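You operate a simulated robot arm through the tools that you are given. There is no shell and no other tool.

Carry out the task below with a simulated robot arm. There is one attempt and no reset: what you move stays moved.

## Task
Stand the silver pen in its holder and cap both pens.
Fine: the silver pen waits in the narrow silver tin; each cap clicks on to the pen of its colour; the purple pen and that tin stay where they are; harm nothing.

Only the result counts: the job must be done as asked and must still hold three seconds after the hand-in. Knocking over, shifting, dropping, spilling or breaking anything else fails it. Lids that push on must go on centred and level and be pressed home; caps that screw on are set level and turned clockwise until they are tight.

## Robot
A 6-joint arm with a two-finger parallel gripper, fixed in place. Base frame: the origin is on the floor under the middle of its stand, x ahead of it, y to its left, z up; the work surface is at about z = 0.742. Lengths are in m, angles in degrees, forces in N, time in s.
With the tool pointing down near the work surface it reaches from about 0.28 to 0.74 m from the base axis. Its first joint turns from -66.0 to 66.0 degrees. Payload 2.45 kg.
The tool frame sits at the grasp point between the pads (the TCP): z along the fingers, y along the line on which they close. The tips reach 0.024 m beyond it. The gripper opens to 0.068 m. The fingers are 0.017 m wide and 0.01 m thick; the gripper's body (0.04 by 0.07 m) begins 0.041 m behind the TCP.
Orientation is that of the tool frame in the base frame, as a unit quaternion [x, y, z, w]. With the fingers straight down and closing along the base's y, the tool's x points along the base's -x, its y along +y and its z along -z.

## Interface
- The arm moves only by the tool drive_tool. Its argument "motion" is a list of rows, each a list of 3 entries, a list of its own where there are three numbers: the shift along the tool's x, y, z in m, then the turn, a rotation vector about the tool's x, y, z in degrees, then the opening, from 0 (shut) to 1 (fully open). In form: [[[tx, ty, tz], [rx, ry, rz], claw], ...]. A call has 1 to 20 rows; each row shifts and turns the commanded pose from where the row before left it, along the tool's axes as they then stand. A row lasts 0.2 s, in which the tool goes at most 0.05 m and 8.6 degrees; a call with a longer step from one row to the next is refused whole, and so is a gripper value outside its range. A pose out of reach is approached as far as the arm can. The call stops where the force on the tool passes 40 N (or 10 N more than at its start, if that is more) or the arm is blocked; 0.2 s more then pass. Each finger travels about 0.108 m/s and halts on what it meets, pressing with about 34 N; the grip force reading is that of the motor and also rises with nothing between the fingers. The clock runs only during rows and for 0.2 s after the last one: add rows that do not move to give the fingers time. It gives the time, the measured TCP pose, the force on the tool (base axes), the opening and the grip force at its end, in the units of the frame above (readings bear some noise), with the torque about the TCP (base axes, N m) and any sound that the robot's microphone picked up, and new pictures: "pictures" is both (left out), scene, wrist or none.
- Cameras (640 x 400 px; columns grow to the right, rows downward): "scene" is fixed at [0.176, 0.434, 1.4448]; the picture's right is [-0.55, -0.83, 0.00], its down [-0.62, 0.41, -0.67] and it looks along [0.56, -0.37, -0.74] (base axes); focal length 311 px, centre (320, 200). "wrist" rides on the gripper at [0.084, 0.011, -0.075] in the tool frame; the picture's right is [-0.13, 0.99, 0.00], its down [-0.60, -0.08, -0.79] and it looks along [-0.79, -0.10, 0.61] (tool axes); focal length 251 px, centre (320, 200). There is no depth. A picture from a camera that has moved, and an enlarged one, comes with that camera's place and axes in the base frame and with its lens.
- close_up(camera, box): a new picture of the part [left, top, right, bottom] of that camera's present view, enlarged. The clock stands still meanwhile.
- sign_off(): hands the job in; it is judged then, once.

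Places have to be worked out from the pictures, the camera data and where the tool is seen. Open the gripper and draw the arm clear of the work before you hand the job in, unless the task says otherwise.

The tools are called after ">>>" as a command line: name --argument value ..., lists and objects as JSON in quotes. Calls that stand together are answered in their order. drive_tool: Moves the arm, as the interface text tells. Its arguments: {"type":"object","properties":{"motion":{"type":"array","items":{"type":"array"}},"pictures":{"type":"string","enum":["both","scene","wrist","none"]}},"required":["motion"]} The other tools are called the same way: close_up (camera, box) takes an enlarged picture of a part of a camera's view; sign_off () hands the job in.

At the start:

```text
clock: 0.0
tool_pos: [0.4392, -0.034, 1.0849]
ee_rot: [0.0, 1.0, 0.0, 0.0]
wrist_force: [-0.7, 0.1, 0.7]
wrist_torque: [0.0, 0.02, 0.01]
grip_width: 0.0678
grip_force: 0.1
```

scene: 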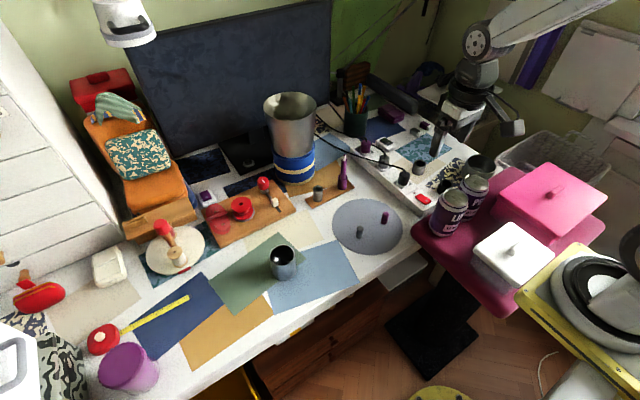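
wrist: 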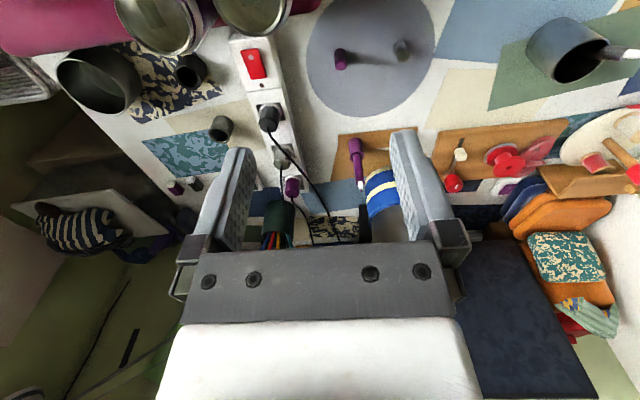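

I'll begin by enlarging the regions of the scene where the pens, caps and holders appear to be.

>>> close_up --camera "scene" --box '[230, 140, 430, 290]'

>>> close_up --camera "wrist" --box '[300, 0, 640, 210]'

>>> close_up --camera "scene" --box '[340, 90, 520, 220]'

```text
2.67 times, centred on (330, 215) of scene
camera zoom: at [0.176, 0.434, 1.4448], right [-0.55, -0.83, 0.0], down [-0.62, 0.41, -0.67], along [0.56, -0.37, -0.74], focal length 830 px, centre (293, 160)
```

zoom: 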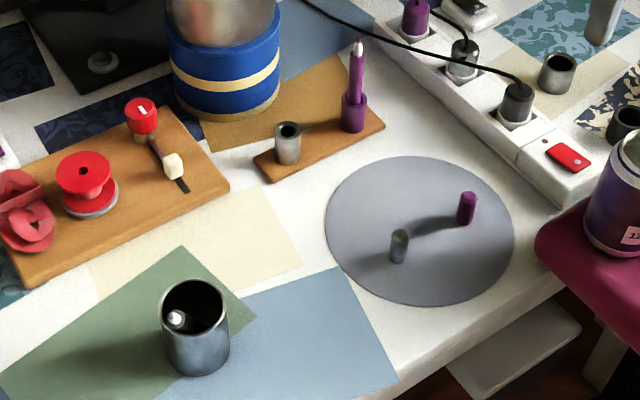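

```text
1.88 times, centred on (470, 105) of wrist
camera zoom: at [0.3545, -0.0237, 1.1591], right [0.13, 0.99, 0.0], down [0.6, -0.08, 0.79], along [0.79, -0.1, -0.61], focal length 473 px, centre (38, 379)
```

zoom: 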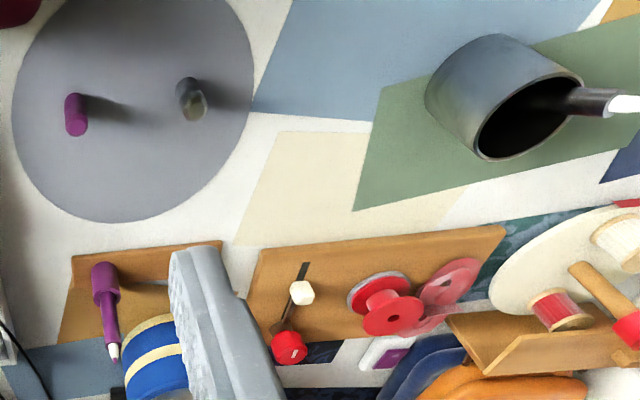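

```text
3.08 times, centred on (430, 155) of scene
camera zoom: at [0.176, 0.434, 1.4448], right [-0.55, -0.83, 0.0], down [-0.62, 0.41, -0.67], along [0.56, -0.37, -0.74], focal length 958 px, centre (-18, 338)
```

zoom: 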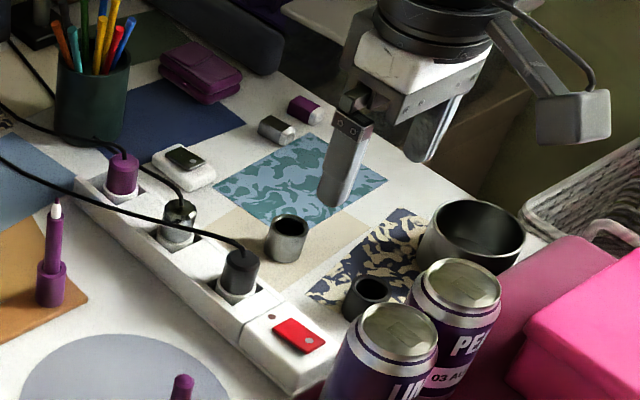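

The silver pen leans in the wide tin at about (0.54, 0.30). The caps stand on the grey disc, and the narrow silver tin and the purple pen stand on the wooden board. I'll enlarge each of these to see which way the caps face.

>>> close_up --camera "scene" --box '[345, 205, 401, 240]'

>>> close_up --camera "scene" --box '[305, 150, 361, 210]'

>>> close_up --camera "scene" --box '[260, 240, 310, 285]'

>>> close_up --camera "wrist" --box '[320, 30, 420, 92]'

>>> close_up --camera "wrist" --box '[510, 10, 640, 100]'

```text
11.43 times, centred on (373, 222) of scene
camera zoom: at [0.176, 0.434, 1.4448], right [-0.55, -0.83, 0.0], down [-0.62, 0.41, -0.67], along [0.56, -0.37, -0.74], focal length 3557 px, centre (-286, -57)
```

zoom: 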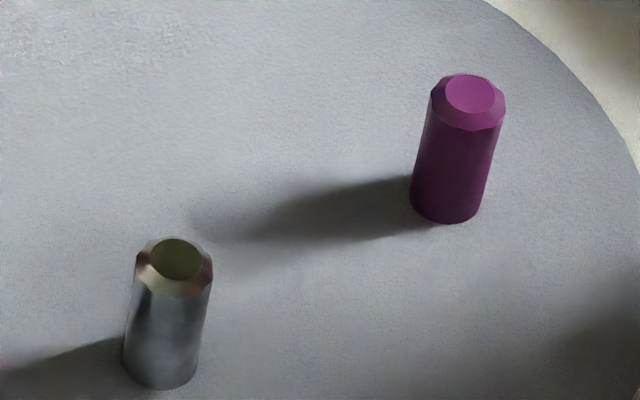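

```text
6.67 times, centred on (333, 180) of scene
camera zoom: at [0.176, 0.434, 1.4448], right [-0.55, -0.83, 0.0], down [-0.62, 0.41, -0.67], along [0.56, -0.37, -0.74], focal length 2075 px, centre (233, 333)
```

zoom: 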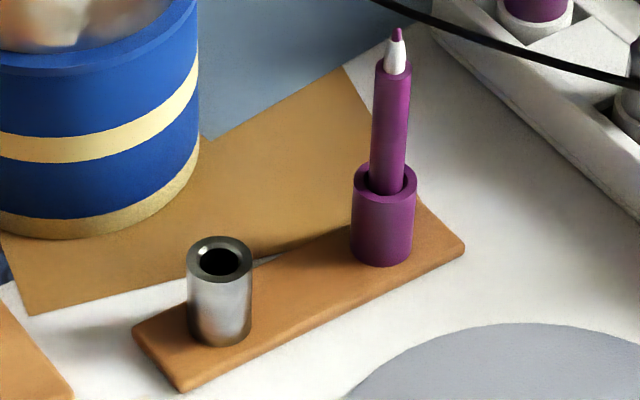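

```text
8.89 times, centred on (285, 262) of scene
camera zoom: at [0.176, 0.434, 1.4448], right [-0.55, -0.83, 0.0], down [-0.62, 0.41, -0.67], along [0.56, -0.37, -0.74], focal length 2767 px, centre (631, -356)
```

zoom: 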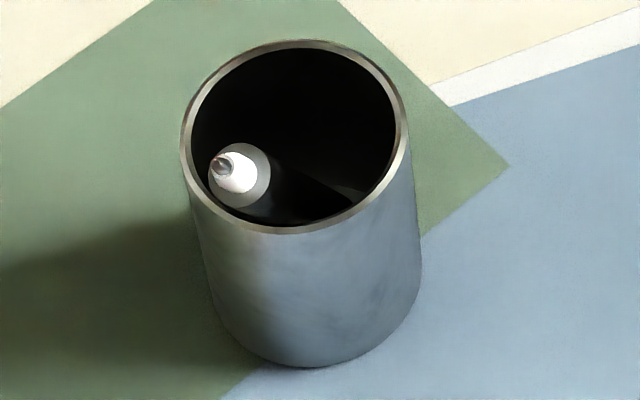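

```text
6.40 times, centred on (370, 61) of wrist
camera zoom: at [0.3545, -0.0237, 1.1591], right [0.13, 0.99, 0.0], down [0.6, -0.08, 0.79], along [0.79, -0.1, -0.61], focal length 1609 px, centre (0, 1090)
```

zoom: 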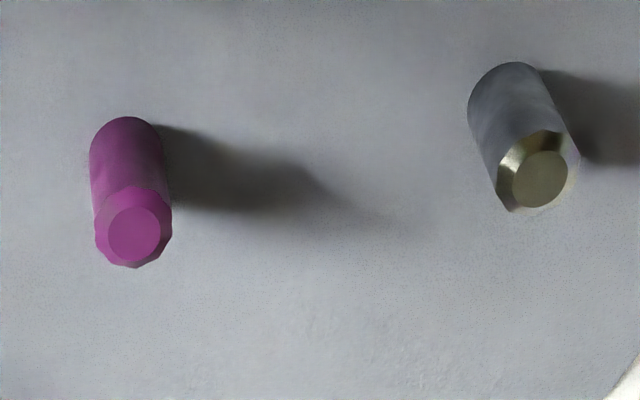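

```text
4.44 times, centred on (575, 55) of wrist
camera zoom: at [0.3545, -0.0237, 1.1591], right [0.13, 0.99, 0.0], down [0.6, -0.08, 0.79], along [0.79, -0.1, -0.61], focal length 1118 px, centre (-813, 844)
```

zoom: 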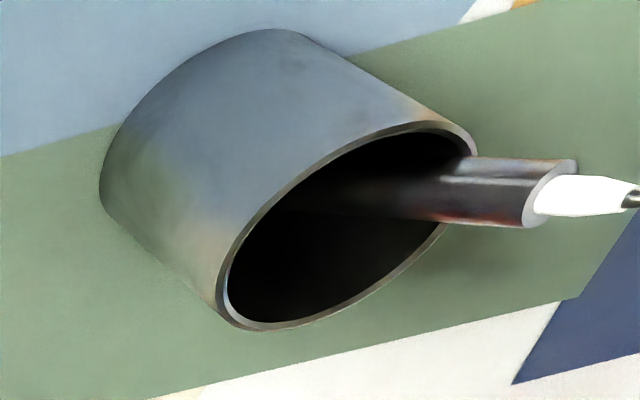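

Both caps stand open end down and are about 43 mm tall. The silver pen leans in the wide tin with its tip near (0.526, 0.321, 0.864). I'll move the wrist camera over for a closer look at the pen.

>>> drive_tool --motion '[[[-0.002, 0.039, 0.016], [0, 0, 0], 1], [[-0.002, 0.039, 0.016], [0, 0, 0], 1], [[-0.002, 0.039, 0.016], [0, 0, 0], 1], [[-0.002, 0.039, 0.016], [0, 0, 0], 1], [[-0.002, 0.039, 0.016], [0, 0, 0], 1], [[-0.002, 0.039, 0.016], [0, 0, 0], 1], [[-0.002, 0.039, 0.016], [0, 0, 0], 1], [[-0.002, 0.039, 0.016], [0, 0, 0], 1], [[0, 0.039, 0.016], [0, 0, 0], 1], [[0, 0, 0], [0, 0, 0], 1]]' --pictures "both"

```text
clock: 2.2
tool_pos: [0.4569, 0.3176, 0.9422]
ee_rot: [0.0, 1.0, 0.0, 0.001]
wrist_force: [0.2, -0.3, 0.4]
wrist_torque: [0.0, 0.01, -0.01]
grip_width: 0.0678
grip_force: 0.0
camera wrist: at [0.3716, 0.3277, 1.0168], right [0.13, 0.99, 0.0], down [0.6, -0.08, 0.79], along [0.79, -0.1, -0.61], focal length 251 px, centre (320, 200)
```

scene: 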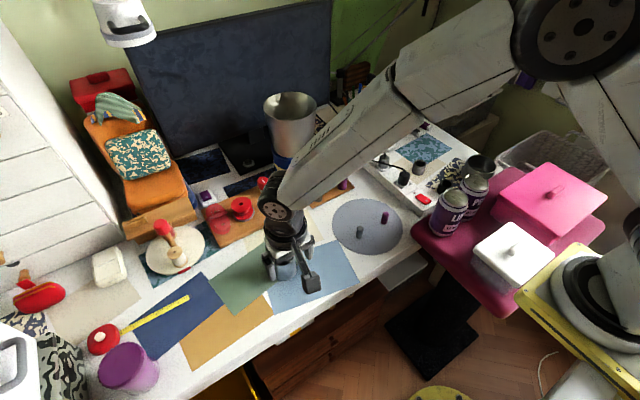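
wrist: 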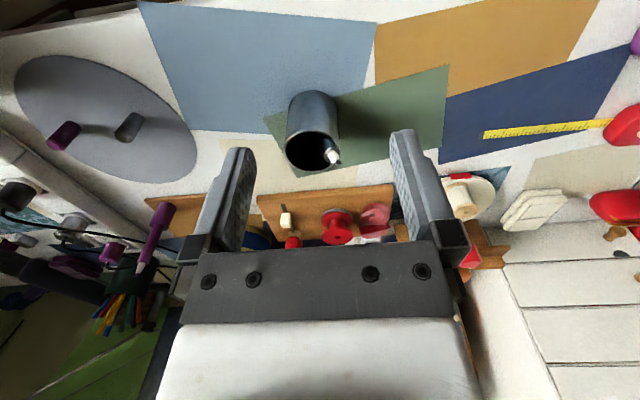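

The tin and pen are now between the fingers in the wrist view. I'll zoom in there for accurate pixel positions.

>>> close_up --camera "wrist" --box '[270, 80, 366, 180]'

>>> close_up --camera "wrist" --box '[310, 130, 358, 180]'

```text
4.00 times, centred on (318, 130) of wrist
camera zoom: at [0.3716, 0.3277, 1.0168], right [0.13, 0.99, 0.0], down [0.6, -0.08, 0.79], along [0.79, -0.1, -0.61], focal length 1006 px, centre (328, 480)
```

zoom: 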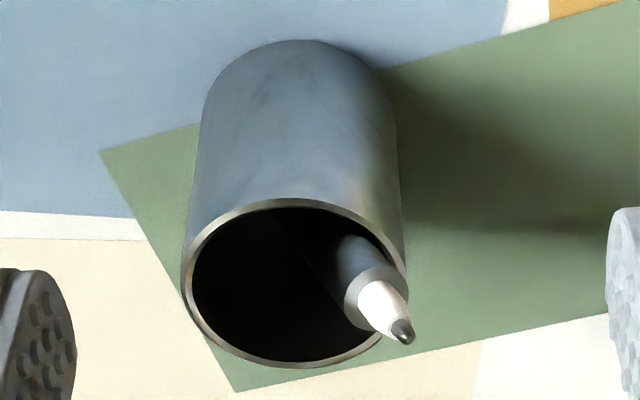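

```text
8.00 times, centred on (334, 155) of wrist
camera zoom: at [0.3716, 0.3277, 1.0168], right [0.13, 0.99, 0.0], down [0.6, -0.08, 0.79], along [0.79, -0.1, -0.61], focal length 2012 px, centre (208, 560)
```

zoom: 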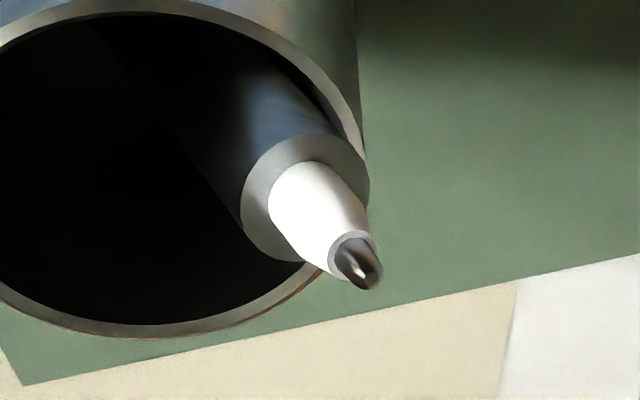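

Triangulating gives the pen's body end at about (0.531, 0.317, 0.843), leaning roughly 20–25° toward (-0.6, 0.8). The tin is centred near (0.550, 0.294) with its rim at z ≈ 0.811. To measure the lean, I'll yaw the tool so the camera looks at the pen side-on.

>>> drive_tool --motion '[[[-0.015, -0.045, 0], [0, 0, -7.4], 1], [[0, 0, 0], [0, 0, -7.4], 1], [[0, 0, 0], [0, 0, -7.4], 1], [[0, 0, 0], [0, 0, -7.4], 1], [[0, 0, 0], [0, 0, -7.4], 1], [[0, 0, 0], [0, 0, -7.4], 1], [[0, 0, 0.03], [0, 0, 0], 1], [[0, 0, 0.025], [0, 0, 0], 1], [[0, 0, 0], [0, 0, 0], 1]]' --pictures "both"

>>> close_up --camera "wrist" --box '[240, 80, 400, 240]'

```text
clock: 4.2
tool_pos: [0.4727, 0.2724, 0.8859]
ee_rot: [-0.377, 0.926, -0.001, 0.001]
wrist_force: [-0.9, 0.6, -0.3]
wrist_torque: [0.0, -0.03, 0.0]
grip_width: 0.0679
grip_force: 0.0
camera wrist: at [0.4041, 0.2211, 0.96], right [-0.6, 0.8, 0.0], down [0.48, 0.37, 0.79], along [0.64, 0.48, -0.61], focal length 251 px, centre (320, 200)
```

scene: 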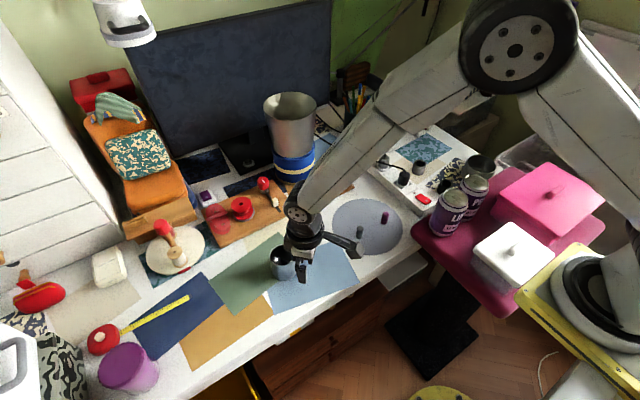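
wrist: 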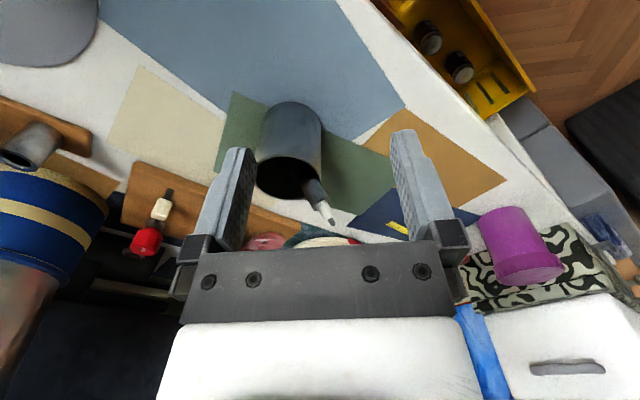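

```text
2.50 times, centred on (320, 160) of wrist
camera zoom: at [0.4041, 0.2211, 0.96], right [-0.6, 0.8, 0.0], down [0.48, 0.37, 0.79], along [0.64, 0.48, -0.61], focal length 629 px, centre (320, 300)
```

zoom: 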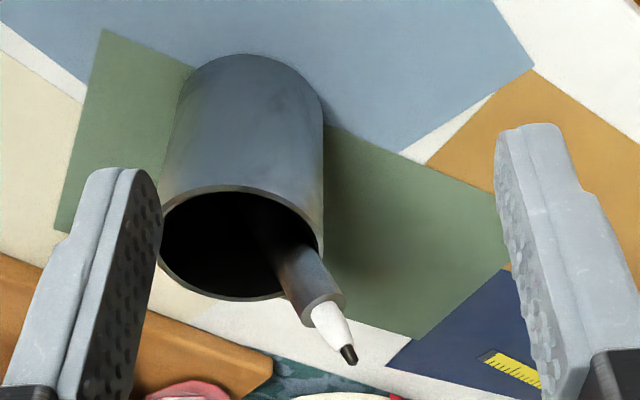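

The tip resolves to (0.527, 0.325, 0.860), and the rays agree. I'll zoom in further to measure the body end and the pen axis.

>>> close_up --camera "wrist" --box '[280, 160, 344, 230]'

>>> close_up --camera "wrist" --box '[248, 90, 348, 230]'

```text
5.71 times, centred on (312, 195) of wrist
camera zoom: at [0.4041, 0.2211, 0.96], right [-0.6, 0.8, 0.0], down [0.48, 0.37, 0.79], along [0.64, 0.48, -0.61], focal length 1437 px, centre (366, 229)
```

zoom: 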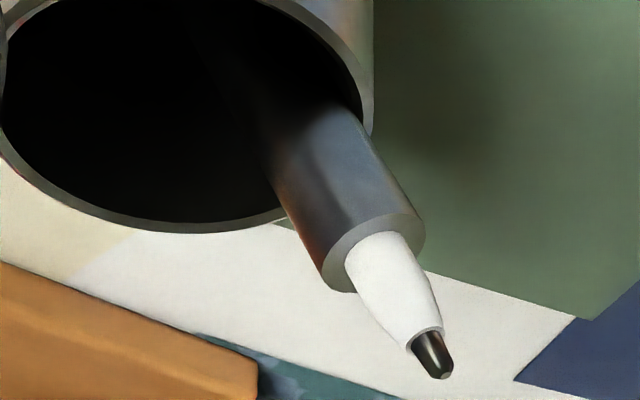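

```text
2.86 times, centred on (298, 160) of wrist
camera zoom: at [0.4041, 0.2211, 0.96], right [-0.6, 0.8, 0.0], down [0.48, 0.37, 0.79], along [0.64, 0.48, -0.61], focal length 718 px, centre (383, 314)
```

zoom: 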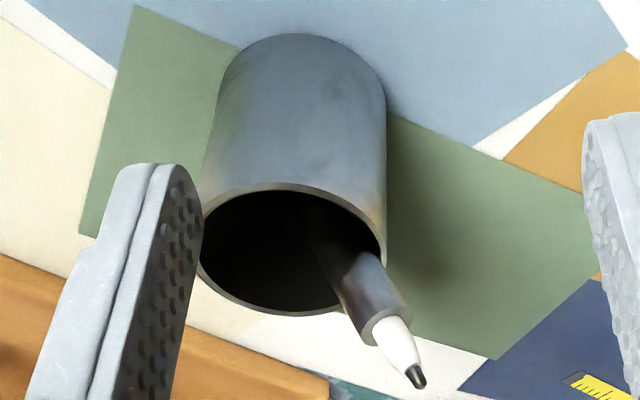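

Several rays agree on a body end at (0.532, 0.318, 0.840), a tip at (0.5255, 0.325, 0.861) and a lean of about 25° toward (-0.63, 0.78). I'll rise, yaw so the fingers close across the lean plane, tilt to line up with the pen axis, and then check.

>>> drive_tool --motion '[[[0, 0, -0.05], [0, 0, 0], 1], [[0, 0, -0.05], [0, 0, 0], 1], [[0, 0, 0], [0, 0, 7.94], 1], [[0, 0, 0], [0, 0, 7.94], 1], [[0, 0, 0], [0, 0, 7.94], 1], [[0, 0, 0], [0, 0, 7.94], 1], [[0, 0, 0], [0, 0, 7.94], 1], [[0, 0, 0], [0, 0, 7.94], 1], [[0, 0, 0], [0, 0, 7.94], 1], [[0, 0, 0], [0, 0, 7.94], 1], [[0, 0, 0], [0, 0, 7.94], 1], [[0, 0, 0], [0, 0, 7.94], 1], [[0, 0, 0], [0, 0, 7.94], 1], [[0, 0, 0], [0, 0, 7.94], 1], [[0.0138, 0.0374, 0.018], [0, 0, 0], 1], [[0.0138, 0.0374, 0.018], [0, 0, 0], 1], [[0, 0, 0], [0, -8.3, 0], 1], [[0, 0, 0], [0, -8.3, 0], 1], [[0, 0, 0], [0, -8.3, 0], 1], [[0, 0, 0], [0, 0, 0], 1]]' --pictures "both"

```text
clock: 8.4
tool_pos: [0.5112, 0.3412, 0.9503]
ee_rot: [0.42, 0.881, -0.093, 0.196]
wrist_force: [-0.5, 0.3, -0.4]
wrist_torque: [0.02, -0.03, -0.01]
grip_width: 0.0679
grip_force: 0.0
camera wrist: at [0.4509, 0.4305, 0.982], right [0.84, 0.53, 0.06], down [0.07, -0.21, 0.97], along [0.53, -0.82, -0.22], focal length 251 px, centre (320, 200)
```

scene: 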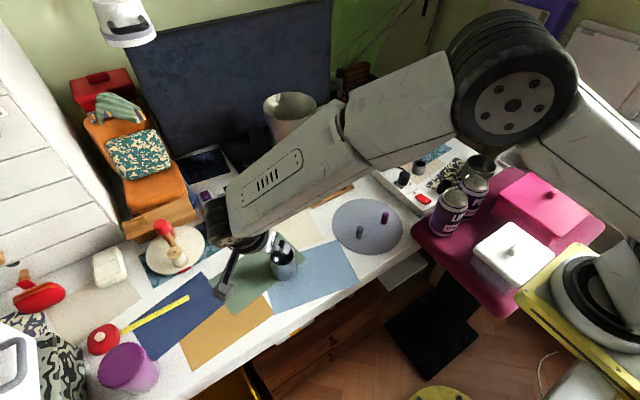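
wrist: 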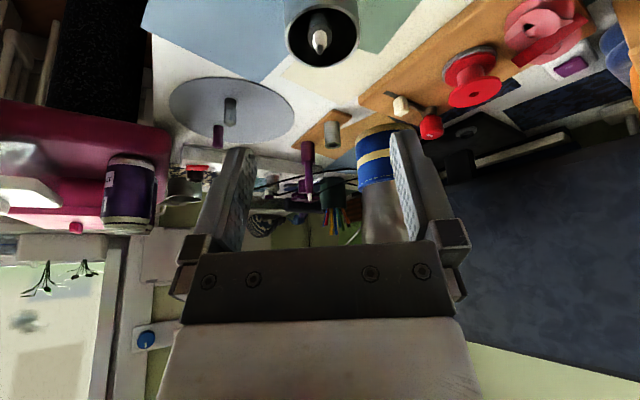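

The tool orientation matches the target. I'll zoom in on the pen in the wrist view to check how well it lines up with column 320, where the tool axis projects.

>>> close_up --camera "wrist" --box '[270, 0, 370, 75]'

>>> close_up --camera "scene" --box '[200, 180, 320, 300]'

```text
5.33 times, centred on (320, 38) of wrist
camera zoom: at [0.4509, 0.4305, 0.982], right [0.84, 0.53, 0.06], down [0.07, -0.21, 0.97], along [0.53, -0.82, -0.22], focal length 1341 px, centre (320, 1067)
```

zoom: 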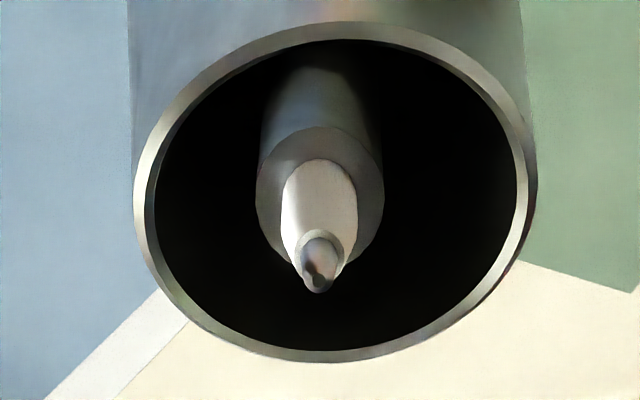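

```text
3.33 times, centred on (260, 240) of scene
camera zoom: at [0.176, 0.434, 1.4448], right [-0.55, -0.83, 0.0], down [-0.62, 0.41, -0.67], along [0.56, -0.37, -0.74], focal length 1038 px, centre (520, 67)
```

zoom: 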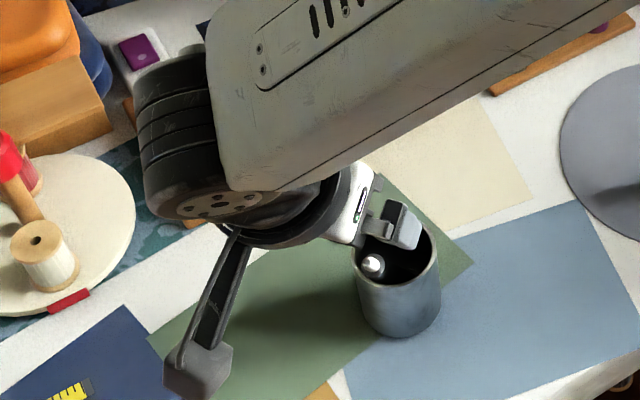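

The pen axis falls exactly on column 320. Now I'll lower the tool straight down to the pre-grasp point on the pen's axis.

>>> drive_tool --motion '[[[0.0091, 0.0009, 0.0214], [0, 0, 0], 1], [[0.0091, 0.0009, 0.0214], [0, 0, 0], 1], [[0, 0, 0], [0, 0, 0], 1]]' --pictures "both"

>>> close_up --camera "wrist" --box '[260, 20, 380, 160]'

>>> close_up --camera "scene" --box '[220, 210, 310, 300]'

```text
clock: 9.2
tool_pos: [0.5146, 0.3394, 0.9034]
ee_rot: [0.421, 0.881, -0.093, 0.196]
wrist_force: [0.0, 0.2, 0.4]
wrist_torque: [-0.01, 0.0, -0.03]
grip_width: 0.0679
grip_force: 0.0
camera wrist: at [0.4538, 0.4305, 0.9361], right [0.84, 0.53, 0.06], down [0.07, -0.22, 0.97], along [0.53, -0.82, -0.22], focal length 251 px, centre (320, 200)
```

scene: 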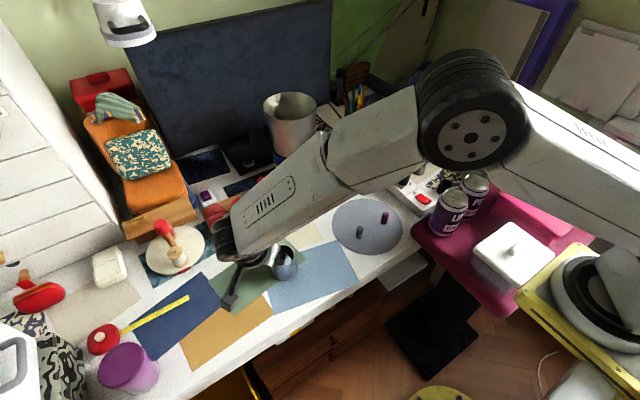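
wrist: 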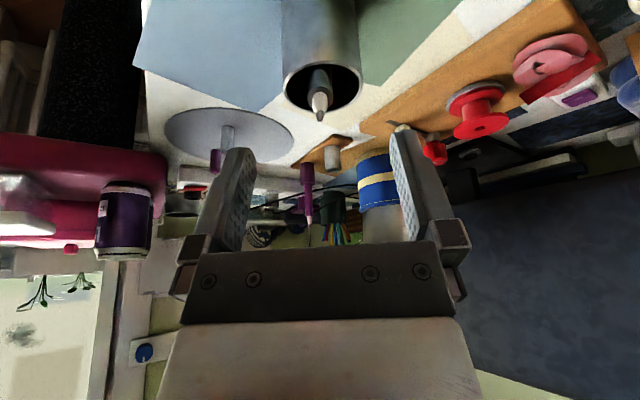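

```text
2.86 times, centred on (320, 90) of wrist
camera zoom: at [0.4538, 0.4305, 0.9361], right [0.84, 0.53, 0.06], down [0.07, -0.22, 0.97], along [0.53, -0.82, -0.22], focal length 718 px, centre (320, 514)
```

zoom: 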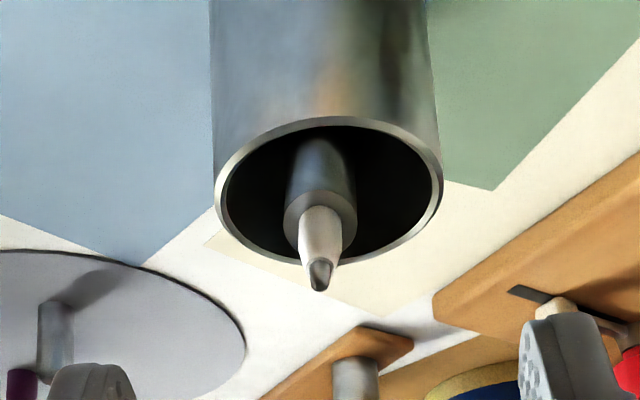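

```text
4.44 times, centred on (265, 255) of scene
camera zoom: at [0.176, 0.434, 1.4448], right [-0.55, -0.83, 0.0], down [-0.62, 0.41, -0.67], along [0.56, -0.37, -0.74], focal length 1383 px, centre (564, -44)
```

zoom: 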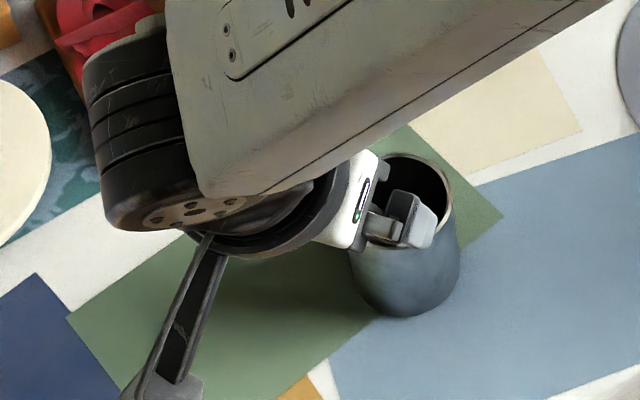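

The tip lies on the tool axis about 47 mm ahead, as expected. I'll advance along the axis most of the way and check again.

>>> drive_tool --motion '[[[-0.001, 0, 0.025], [0, 0, 0], 1], [[-0.001, 0, 0.022], [0, 0, 0], 1], [[0, 0, 0], [0, 0, 0], 1]]' --pictures "both"

>>> close_up --camera "wrist" --box '[220, 60, 420, 260]'

>>> close_up --camera "scene" --box '[220, 210, 310, 300]'

```text
clock: 10.0
tool_pos: [0.5272, 0.3232, 0.8611]
ee_rot: [0.421, 0.881, -0.092, 0.194]
wrist_force: [-0.1, 0.6, 0.2]
wrist_torque: [-0.03, -0.05, 0.0]
grip_width: 0.0681
grip_force: 0.0
camera wrist: at [0.4673, 0.4125, 0.8941], right [0.84, 0.53, 0.06], down [0.07, -0.22, 0.97], along [0.53, -0.82, -0.22], focal length 251 px, centre (320, 200)
```

scene: 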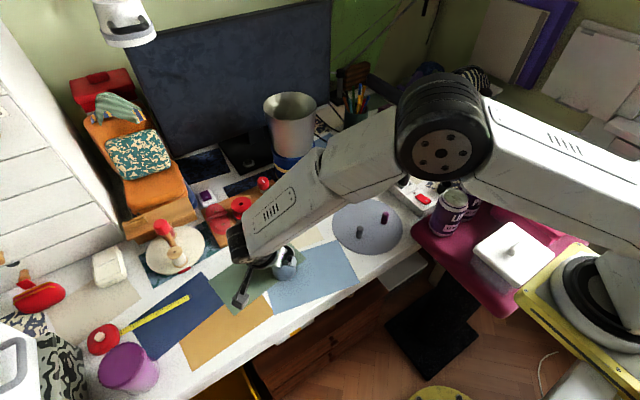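
wrist: 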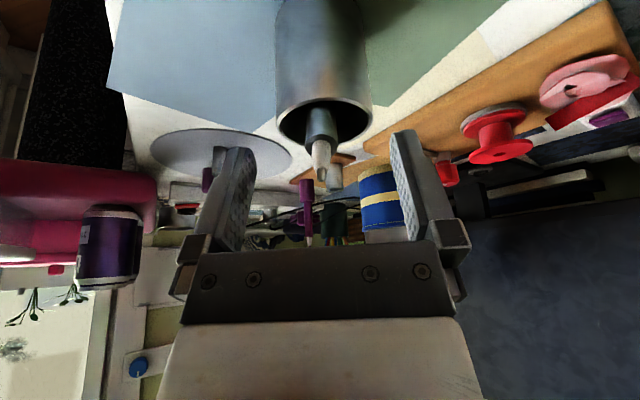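

```text
2.00 times, centred on (320, 160) of wrist
camera zoom: at [0.4673, 0.4125, 0.8941], right [0.84, 0.53, 0.06], down [0.07, -0.22, 0.97], along [0.53, -0.82, -0.22], focal length 503 px, centre (320, 280)
```

zoom: 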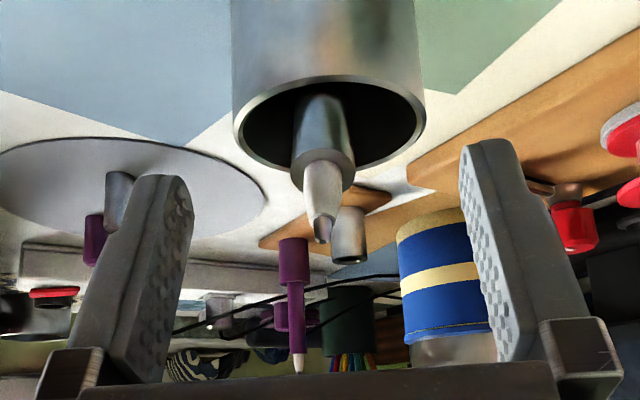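

```text
4.44 times, centred on (265, 255) of scene
camera zoom: at [0.176, 0.4339, 1.4448], right [-0.55, -0.83, 0.0], down [-0.62, 0.41, -0.67], along [0.56, -0.37, -0.74], focal length 1383 px, centre (564, -44)
```

zoom: 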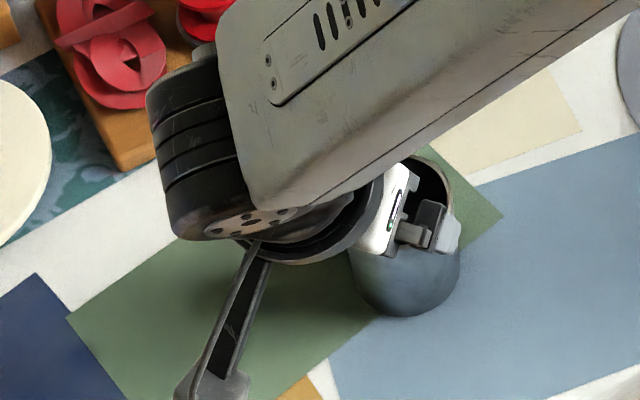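

The tip is at TCP level and centred to within about 0.3 mm. I'll advance 25 mm more so the pads sit on the pen's body just above the rim.

>>> drive_tool --motion '[[[0, 0.0003, 0.0125], [0, 0, 0], 1], [[0, 0, 0.0125], [0, 0, 0], 1], [[0, 0, 0], [0, 0, 0], 1]]' --pictures "both"

>>> close_up --camera "wrist" --box '[220, 60, 420, 260]'

>>> close_up --camera "scene" --box '[240, 230, 310, 290]'

```text
clock: 10.8
tool_pos: [0.534, 0.3153, 0.8403]
ee_rot: [0.42, 0.881, -0.093, 0.196]
wrist_force: [-0.7, 0.2, 0.4]
wrist_torque: [0.01, 0.06, -0.03]
grip_width: 0.0679
grip_force: 0.0
camera wrist: at [0.4744, 0.406, 0.8718], right [0.84, 0.53, 0.06], down [0.07, -0.22, 0.97], along [0.53, -0.82, -0.22], focal length 251 px, centre (320, 200)
```

scene: 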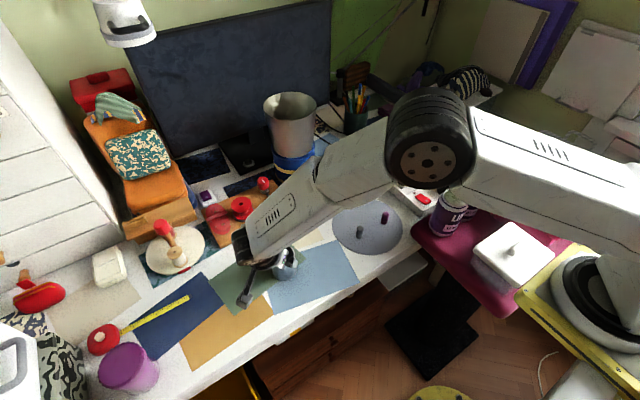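
wrist: 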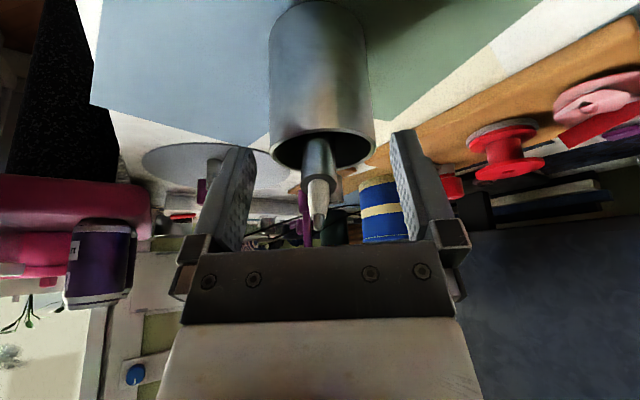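

```text
2.00 times, centred on (320, 160) of wrist
camera zoom: at [0.4744, 0.406, 0.8718], right [0.84, 0.53, 0.06], down [0.07, -0.22, 0.97], along [0.53, -0.82, -0.22], focal length 503 px, centre (320, 280)
```

zoom: 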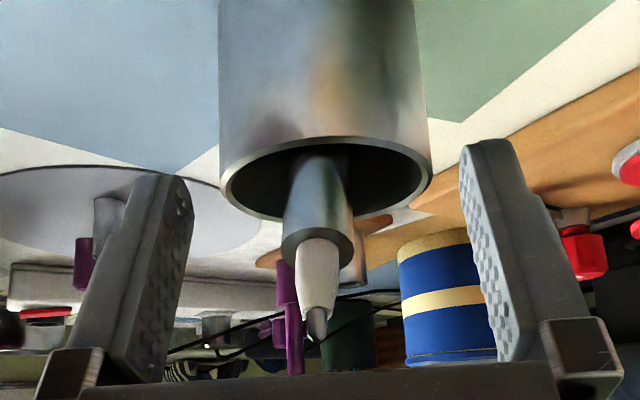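

```text
6.67 times, centred on (275, 260) of scene
camera zoom: at [0.176, 0.434, 1.4448], right [-0.55, -0.83, 0.0], down [-0.62, 0.41, -0.67], along [0.56, -0.37, -0.74], focal length 2075 px, centre (620, -200)
```

zoom: 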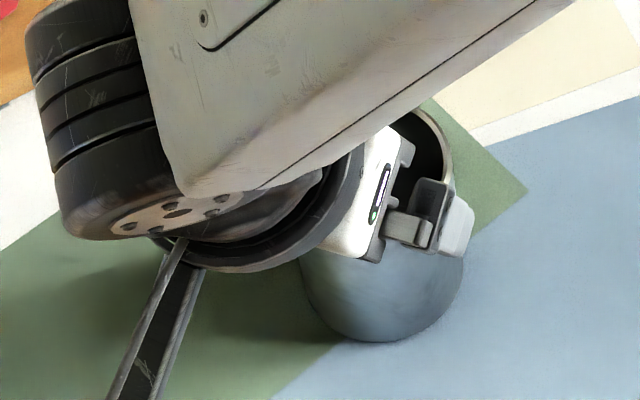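

The fingers straddle the pen body with the tips just above the rim. Now I'll close the gripper.

>>> drive_tool --motion '[[[0, 0, 0], [0, 0, 0], 0.4], [[0, 0, 0], [0, 0, 0], 0.1], [[0, 0, 0], [0, 0, 0], 0], [[0, 0, 0], [0, 0, 0], 0]]' --pictures "both"

>>> close_up --camera "wrist" --box '[220, 60, 420, 260]'

>>> close_up --camera "scene" --box '[240, 230, 310, 290]'

```text
clock: 11.8
tool_pos: [0.5343, 0.3161, 0.8402]
ee_rot: [0.419, 0.882, -0.092, 0.196]
wrist_force: [1.0, 0.7, 7.2]
wrist_torque: [-0.02, -0.1, 0.01]
grip_width: 0.0142
grip_force: 34.4
camera wrist: at [0.4745, 0.4063, 0.8724], right [0.84, 0.53, 0.06], down [0.07, -0.22, 0.97], along [0.53, -0.82, -0.22], focal length 251 px, centre (320, 200)
```

scene: 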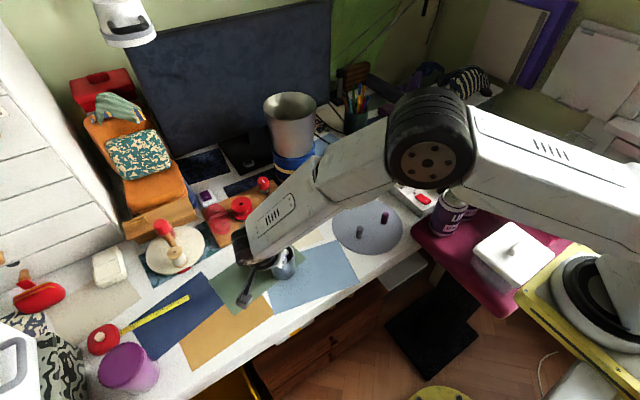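
wrist: 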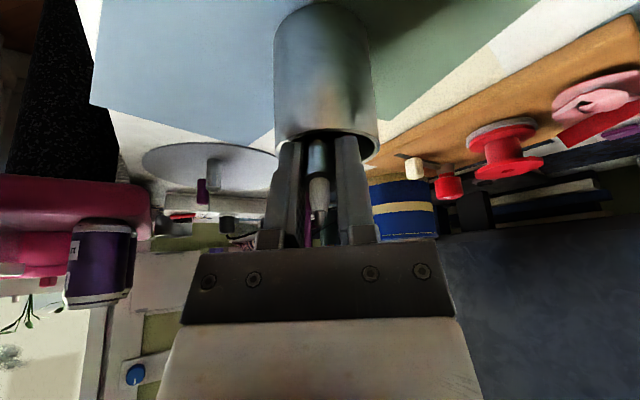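

```text
2.00 times, centred on (320, 160) of wrist
camera zoom: at [0.4745, 0.4063, 0.8724], right [0.84, 0.53, 0.06], down [0.07, -0.22, 0.97], along [0.53, -0.82, -0.22], focal length 503 px, centre (320, 280)
```

zoom: 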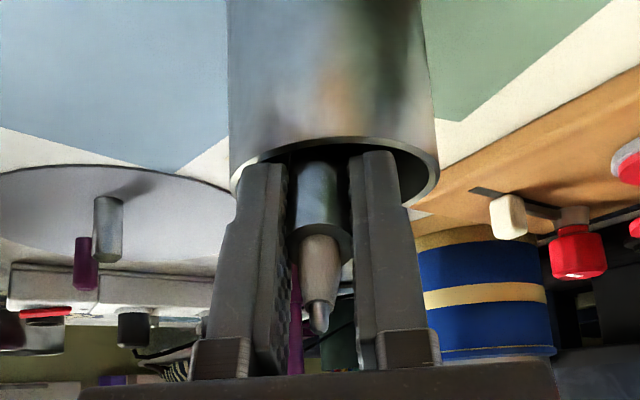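

```text
6.67 times, centred on (275, 260) of scene
camera zoom: at [0.1759, 0.4339, 1.4449], right [-0.55, -0.83, 0.0], down [-0.62, 0.41, -0.67], along [0.56, -0.37, -0.74], focal length 2075 px, centre (620, -200)
```

zoom: 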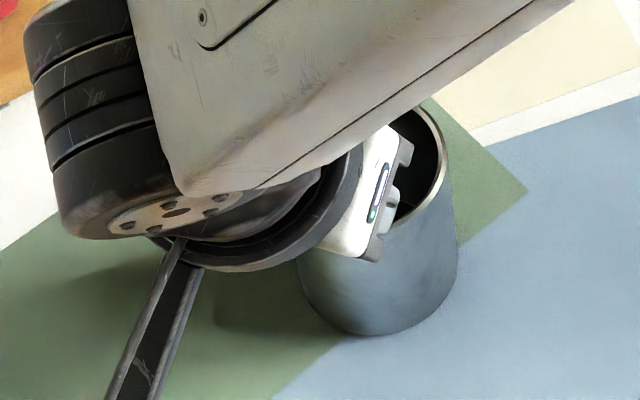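

I have the pen (grip 34 N, width 14 mm), but 7 N upward on the tool suggests a fingertip brushed the rim and nudged the tin a few mm. I'll lift gently, mostly along the pen axis, and check that the tin stays put.

>>> drive_tool --motion '[[[-0.0022, 0, -0.0098], [0, 0, 0], 0], [[-0.0043, 0, -0.0195], [0, 0, 0], 0], [[0, 0, 0], [0, 0, 0], 0]]' --pictures "both"

>>> close_up --camera "wrist" --box '[220, 0, 420, 260]'

>>> close_up --camera "scene" --box '[240, 230, 310, 290]'

```text
clock: 12.6
tool_pos: [0.5302, 0.32, 0.8687]
ee_rot: [0.419, 0.882, -0.093, 0.197]
wrist_force: [1.0, -0.2, 0.4]
wrist_torque: [-0.01, -0.03, 0.01]
grip_width: 0.0141
grip_force: 33.9
camera wrist: at [0.4705, 0.4107, 0.9002], right [0.84, 0.53, 0.06], down [0.07, -0.21, 0.97], along [0.53, -0.82, -0.22], focal length 251 px, centre (320, 200)
```

scene: 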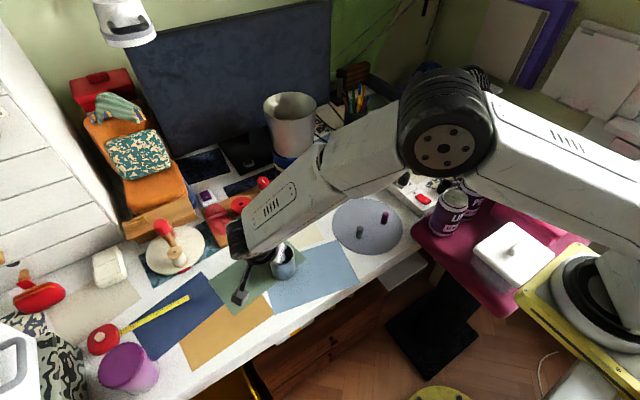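
wrist: 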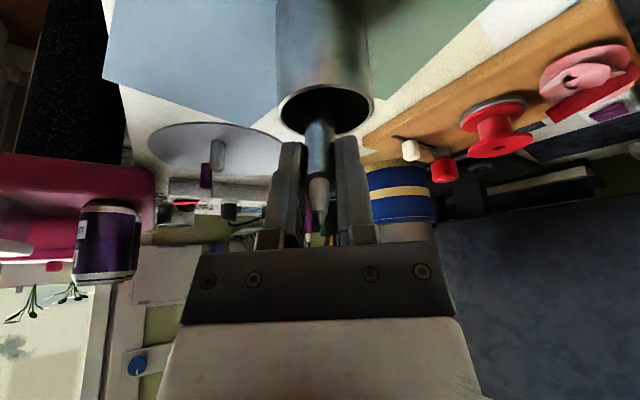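

```text
1.54 times, centred on (320, 130) of wrist
camera zoom: at [0.4705, 0.4107, 0.9002], right [0.84, 0.53, 0.06], down [0.07, -0.21, 0.97], along [0.53, -0.82, -0.22], focal length 387 px, centre (320, 308)
```

zoom: 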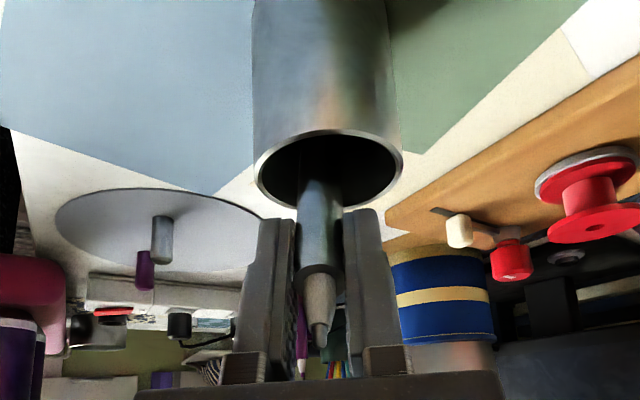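

```text
6.67 times, centred on (275, 260) of scene
camera zoom: at [0.176, 0.434, 1.4448], right [-0.55, -0.83, 0.0], down [-0.62, 0.41, -0.67], along [0.56, -0.37, -0.74], focal length 2075 px, centre (620, -200)
```

zoom: 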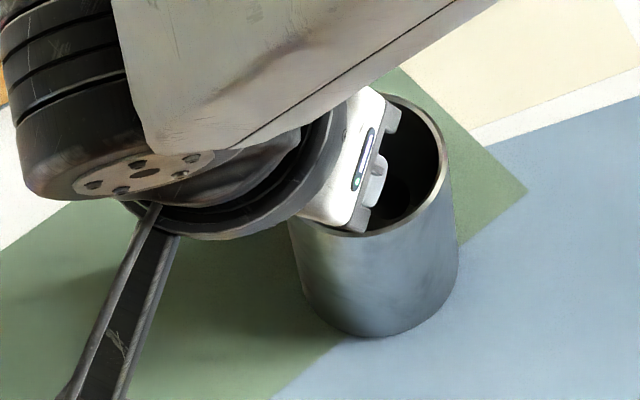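

The force is back to zero and the pen is sliding out cleanly with the tin standing. I'll keep lifting until the pen is clear.

>>> drive_tool --motion '[[[-0.0065, 0, -0.0293], [0, 0, 0], 0], [[-0.0075, 0, -0.034], [0, 0, 0], 0], [[-0.0085, 0, -0.039], [0, 0, 0], 0], [[-0.0085, 0, -0.039], [0, 0, 0], 0], [[0, 0, 0], [0, 0, 0], 0]]' --pictures "both"

>>> close_up --camera "wrist" --box '[220, 0, 420, 260]'

>>> close_up --camera "scene" --box '[220, 170, 320, 290]'

```text
clock: 13.8
tool_pos: [0.5097, 0.3447, 1.0089]
ee_rot: [0.419, 0.882, -0.092, 0.195]
wrist_force: [0.4, 1.1, -0.4]
wrist_torque: [-0.02, 0.0, 0.05]
grip_width: 0.0142
grip_force: 34.0
camera wrist: at [0.4503, 0.4349, 1.0414], right [0.84, 0.53, 0.06], down [0.07, -0.22, 0.97], along [0.53, -0.82, -0.22], focal length 251 px, centre (320, 200)
```

scene: 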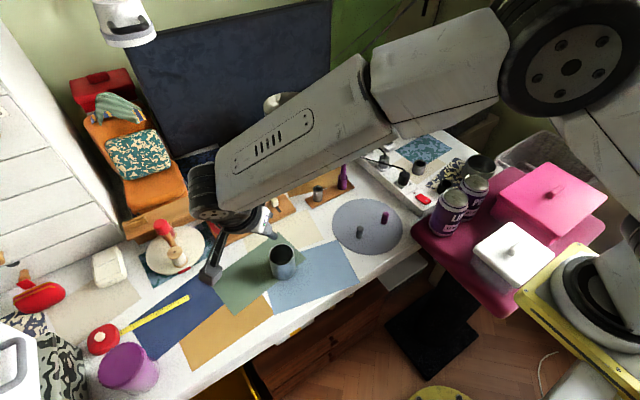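
wrist: 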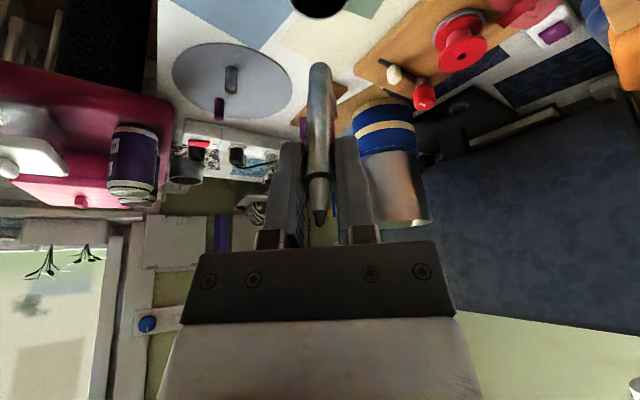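

```text
1.54 times, centred on (320, 130) of wrist
camera zoom: at [0.4503, 0.4349, 1.0414], right [0.84, 0.53, 0.06], down [0.07, -0.22, 0.97], along [0.53, -0.82, -0.22], focal length 387 px, centre (320, 308)
```

zoom: 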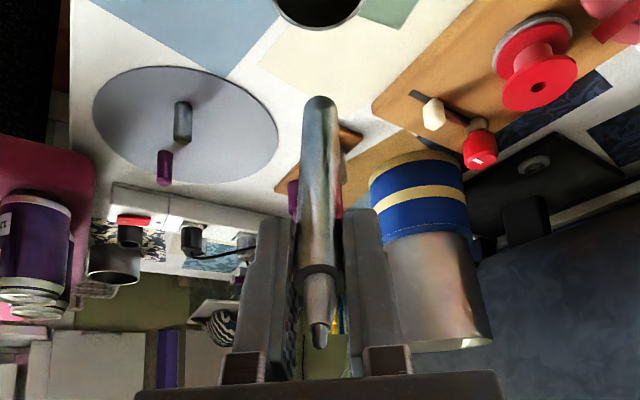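

```text
3.33 times, centred on (270, 230) of scene
camera zoom: at [0.176, 0.434, 1.4448], right [-0.55, -0.83, 0.0], down [-0.62, 0.41, -0.67], along [0.56, -0.37, -0.74], focal length 1038 px, centre (487, 100)
```

zoom: 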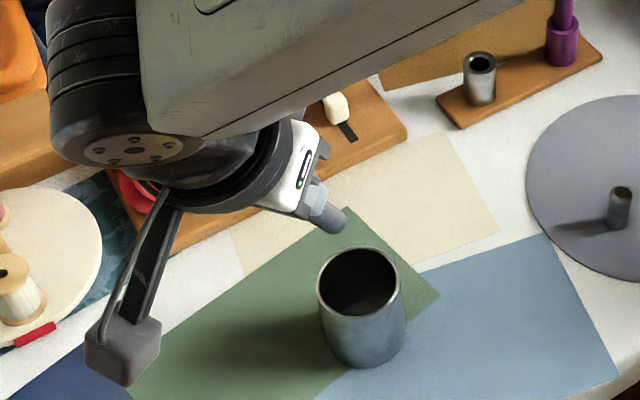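

The pen is clear and hangs in line with the tool axis, with its bottom about 0.11 m below the TCP. Next I'll bring the tool upright, turn the yaw back to 0, and move toward the narrow tin at a safe height.

>>> drive_tool --motion '[[[0, 0, 0], [0, 8.3, 0], 0], [[0, 0, 0], [0, 8.3, 0], 0], [[0, 0, 0], [0, 8.3, 0], 0], [[0, 0, 0], [0, 0, -7.27], 0], [[0, 0, 0], [0, 0, -7.27], 0], [[0, 0, 0], [0, 0, -7.27], 0], [[0, 0, 0], [0, 0, -7.27], 0], [[0, 0, 0], [0, 0, -7.27], 0], [[0, 0, 0], [0, 0, -7.27], 0], [[0, 0, 0], [0, 0, -7.27], 0], [[-0.0183, -0.0417, 0], [0, 0, 0], 0], [[-0.0183, -0.0417, 0], [0, 0, 0], 0], [[-0.0183, -0.0417, 0], [0, 0, 0], 0], [[-0.0183, -0.0417, 0], [0, 0, 0], 0], [[-0.0183, -0.0417, 0], [0, 0, 0], 0], [[-0.0183, -0.0417, 0], [0, 0, 0], 0], [[0, 0, 0], [0, 0, 0], 0]]' --pictures "both"

>>> close_up --camera "wrist" --box '[220, 0, 420, 260]'

>>> close_up --camera "scene" --box '[270, 100, 400, 220]'

```text
clock: 17.4
tool_pos: [0.6183, 0.0949, 1.0089]
ee_rot: [0.0, 1.0, 0.0, 0.001]
wrist_force: [0.7, -0.3, 0.5]
wrist_torque: [0.01, 0.01, 0.0]
grip_width: 0.0142
grip_force: 34.2
camera wrist: at [0.5342, 0.1057, 1.0844], right [0.13, 0.99, 0.0], down [0.6, -0.08, 0.79], along [0.79, -0.1, -0.61], focal length 251 px, centre (320, 200)
```

scene: 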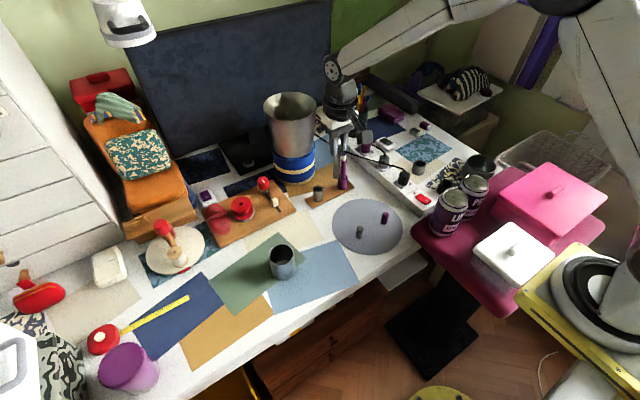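
wrist: 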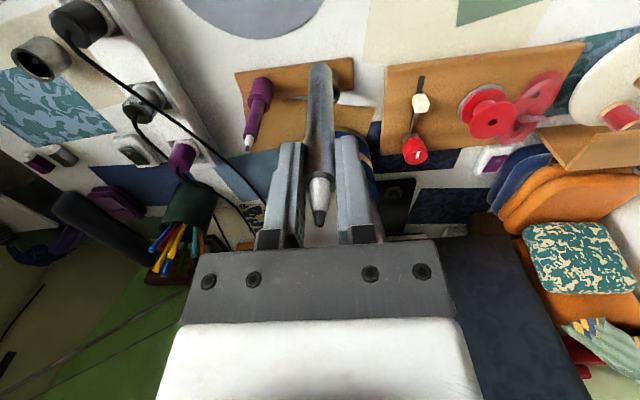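

```text
1.54 times, centred on (320, 130) of wrist
camera zoom: at [0.5342, 0.1057, 1.0844], right [0.13, 0.99, 0.0], down [0.6, -0.08, 0.79], along [0.79, -0.1, -0.61], focal length 387 px, centre (320, 308)
```

zoom: 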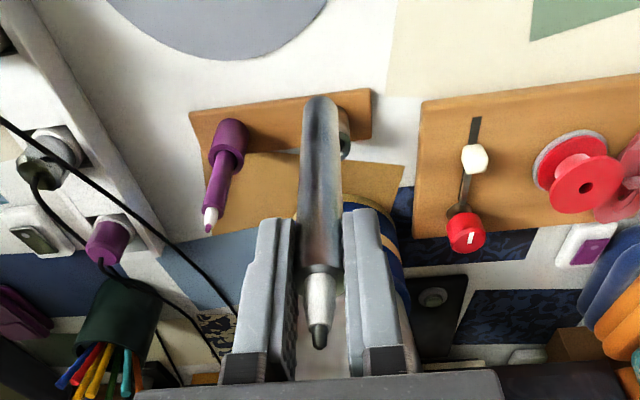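

```text
3.33 times, centred on (335, 160) of scene
camera zoom: at [0.176, 0.4339, 1.4448], right [-0.55, -0.83, 0.0], down [-0.62, 0.41, -0.67], along [0.56, -0.37, -0.74], focal length 1038 px, centre (270, 333)
```

zoom: 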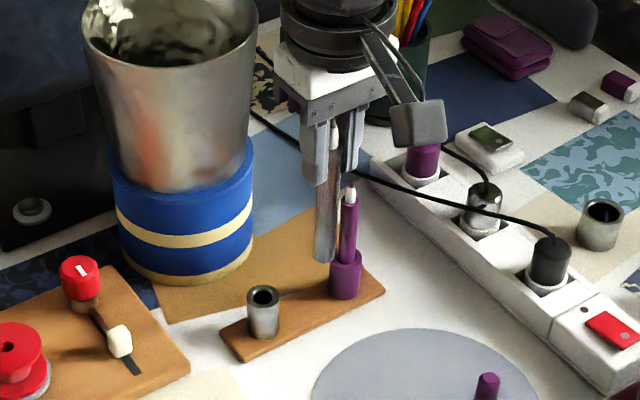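

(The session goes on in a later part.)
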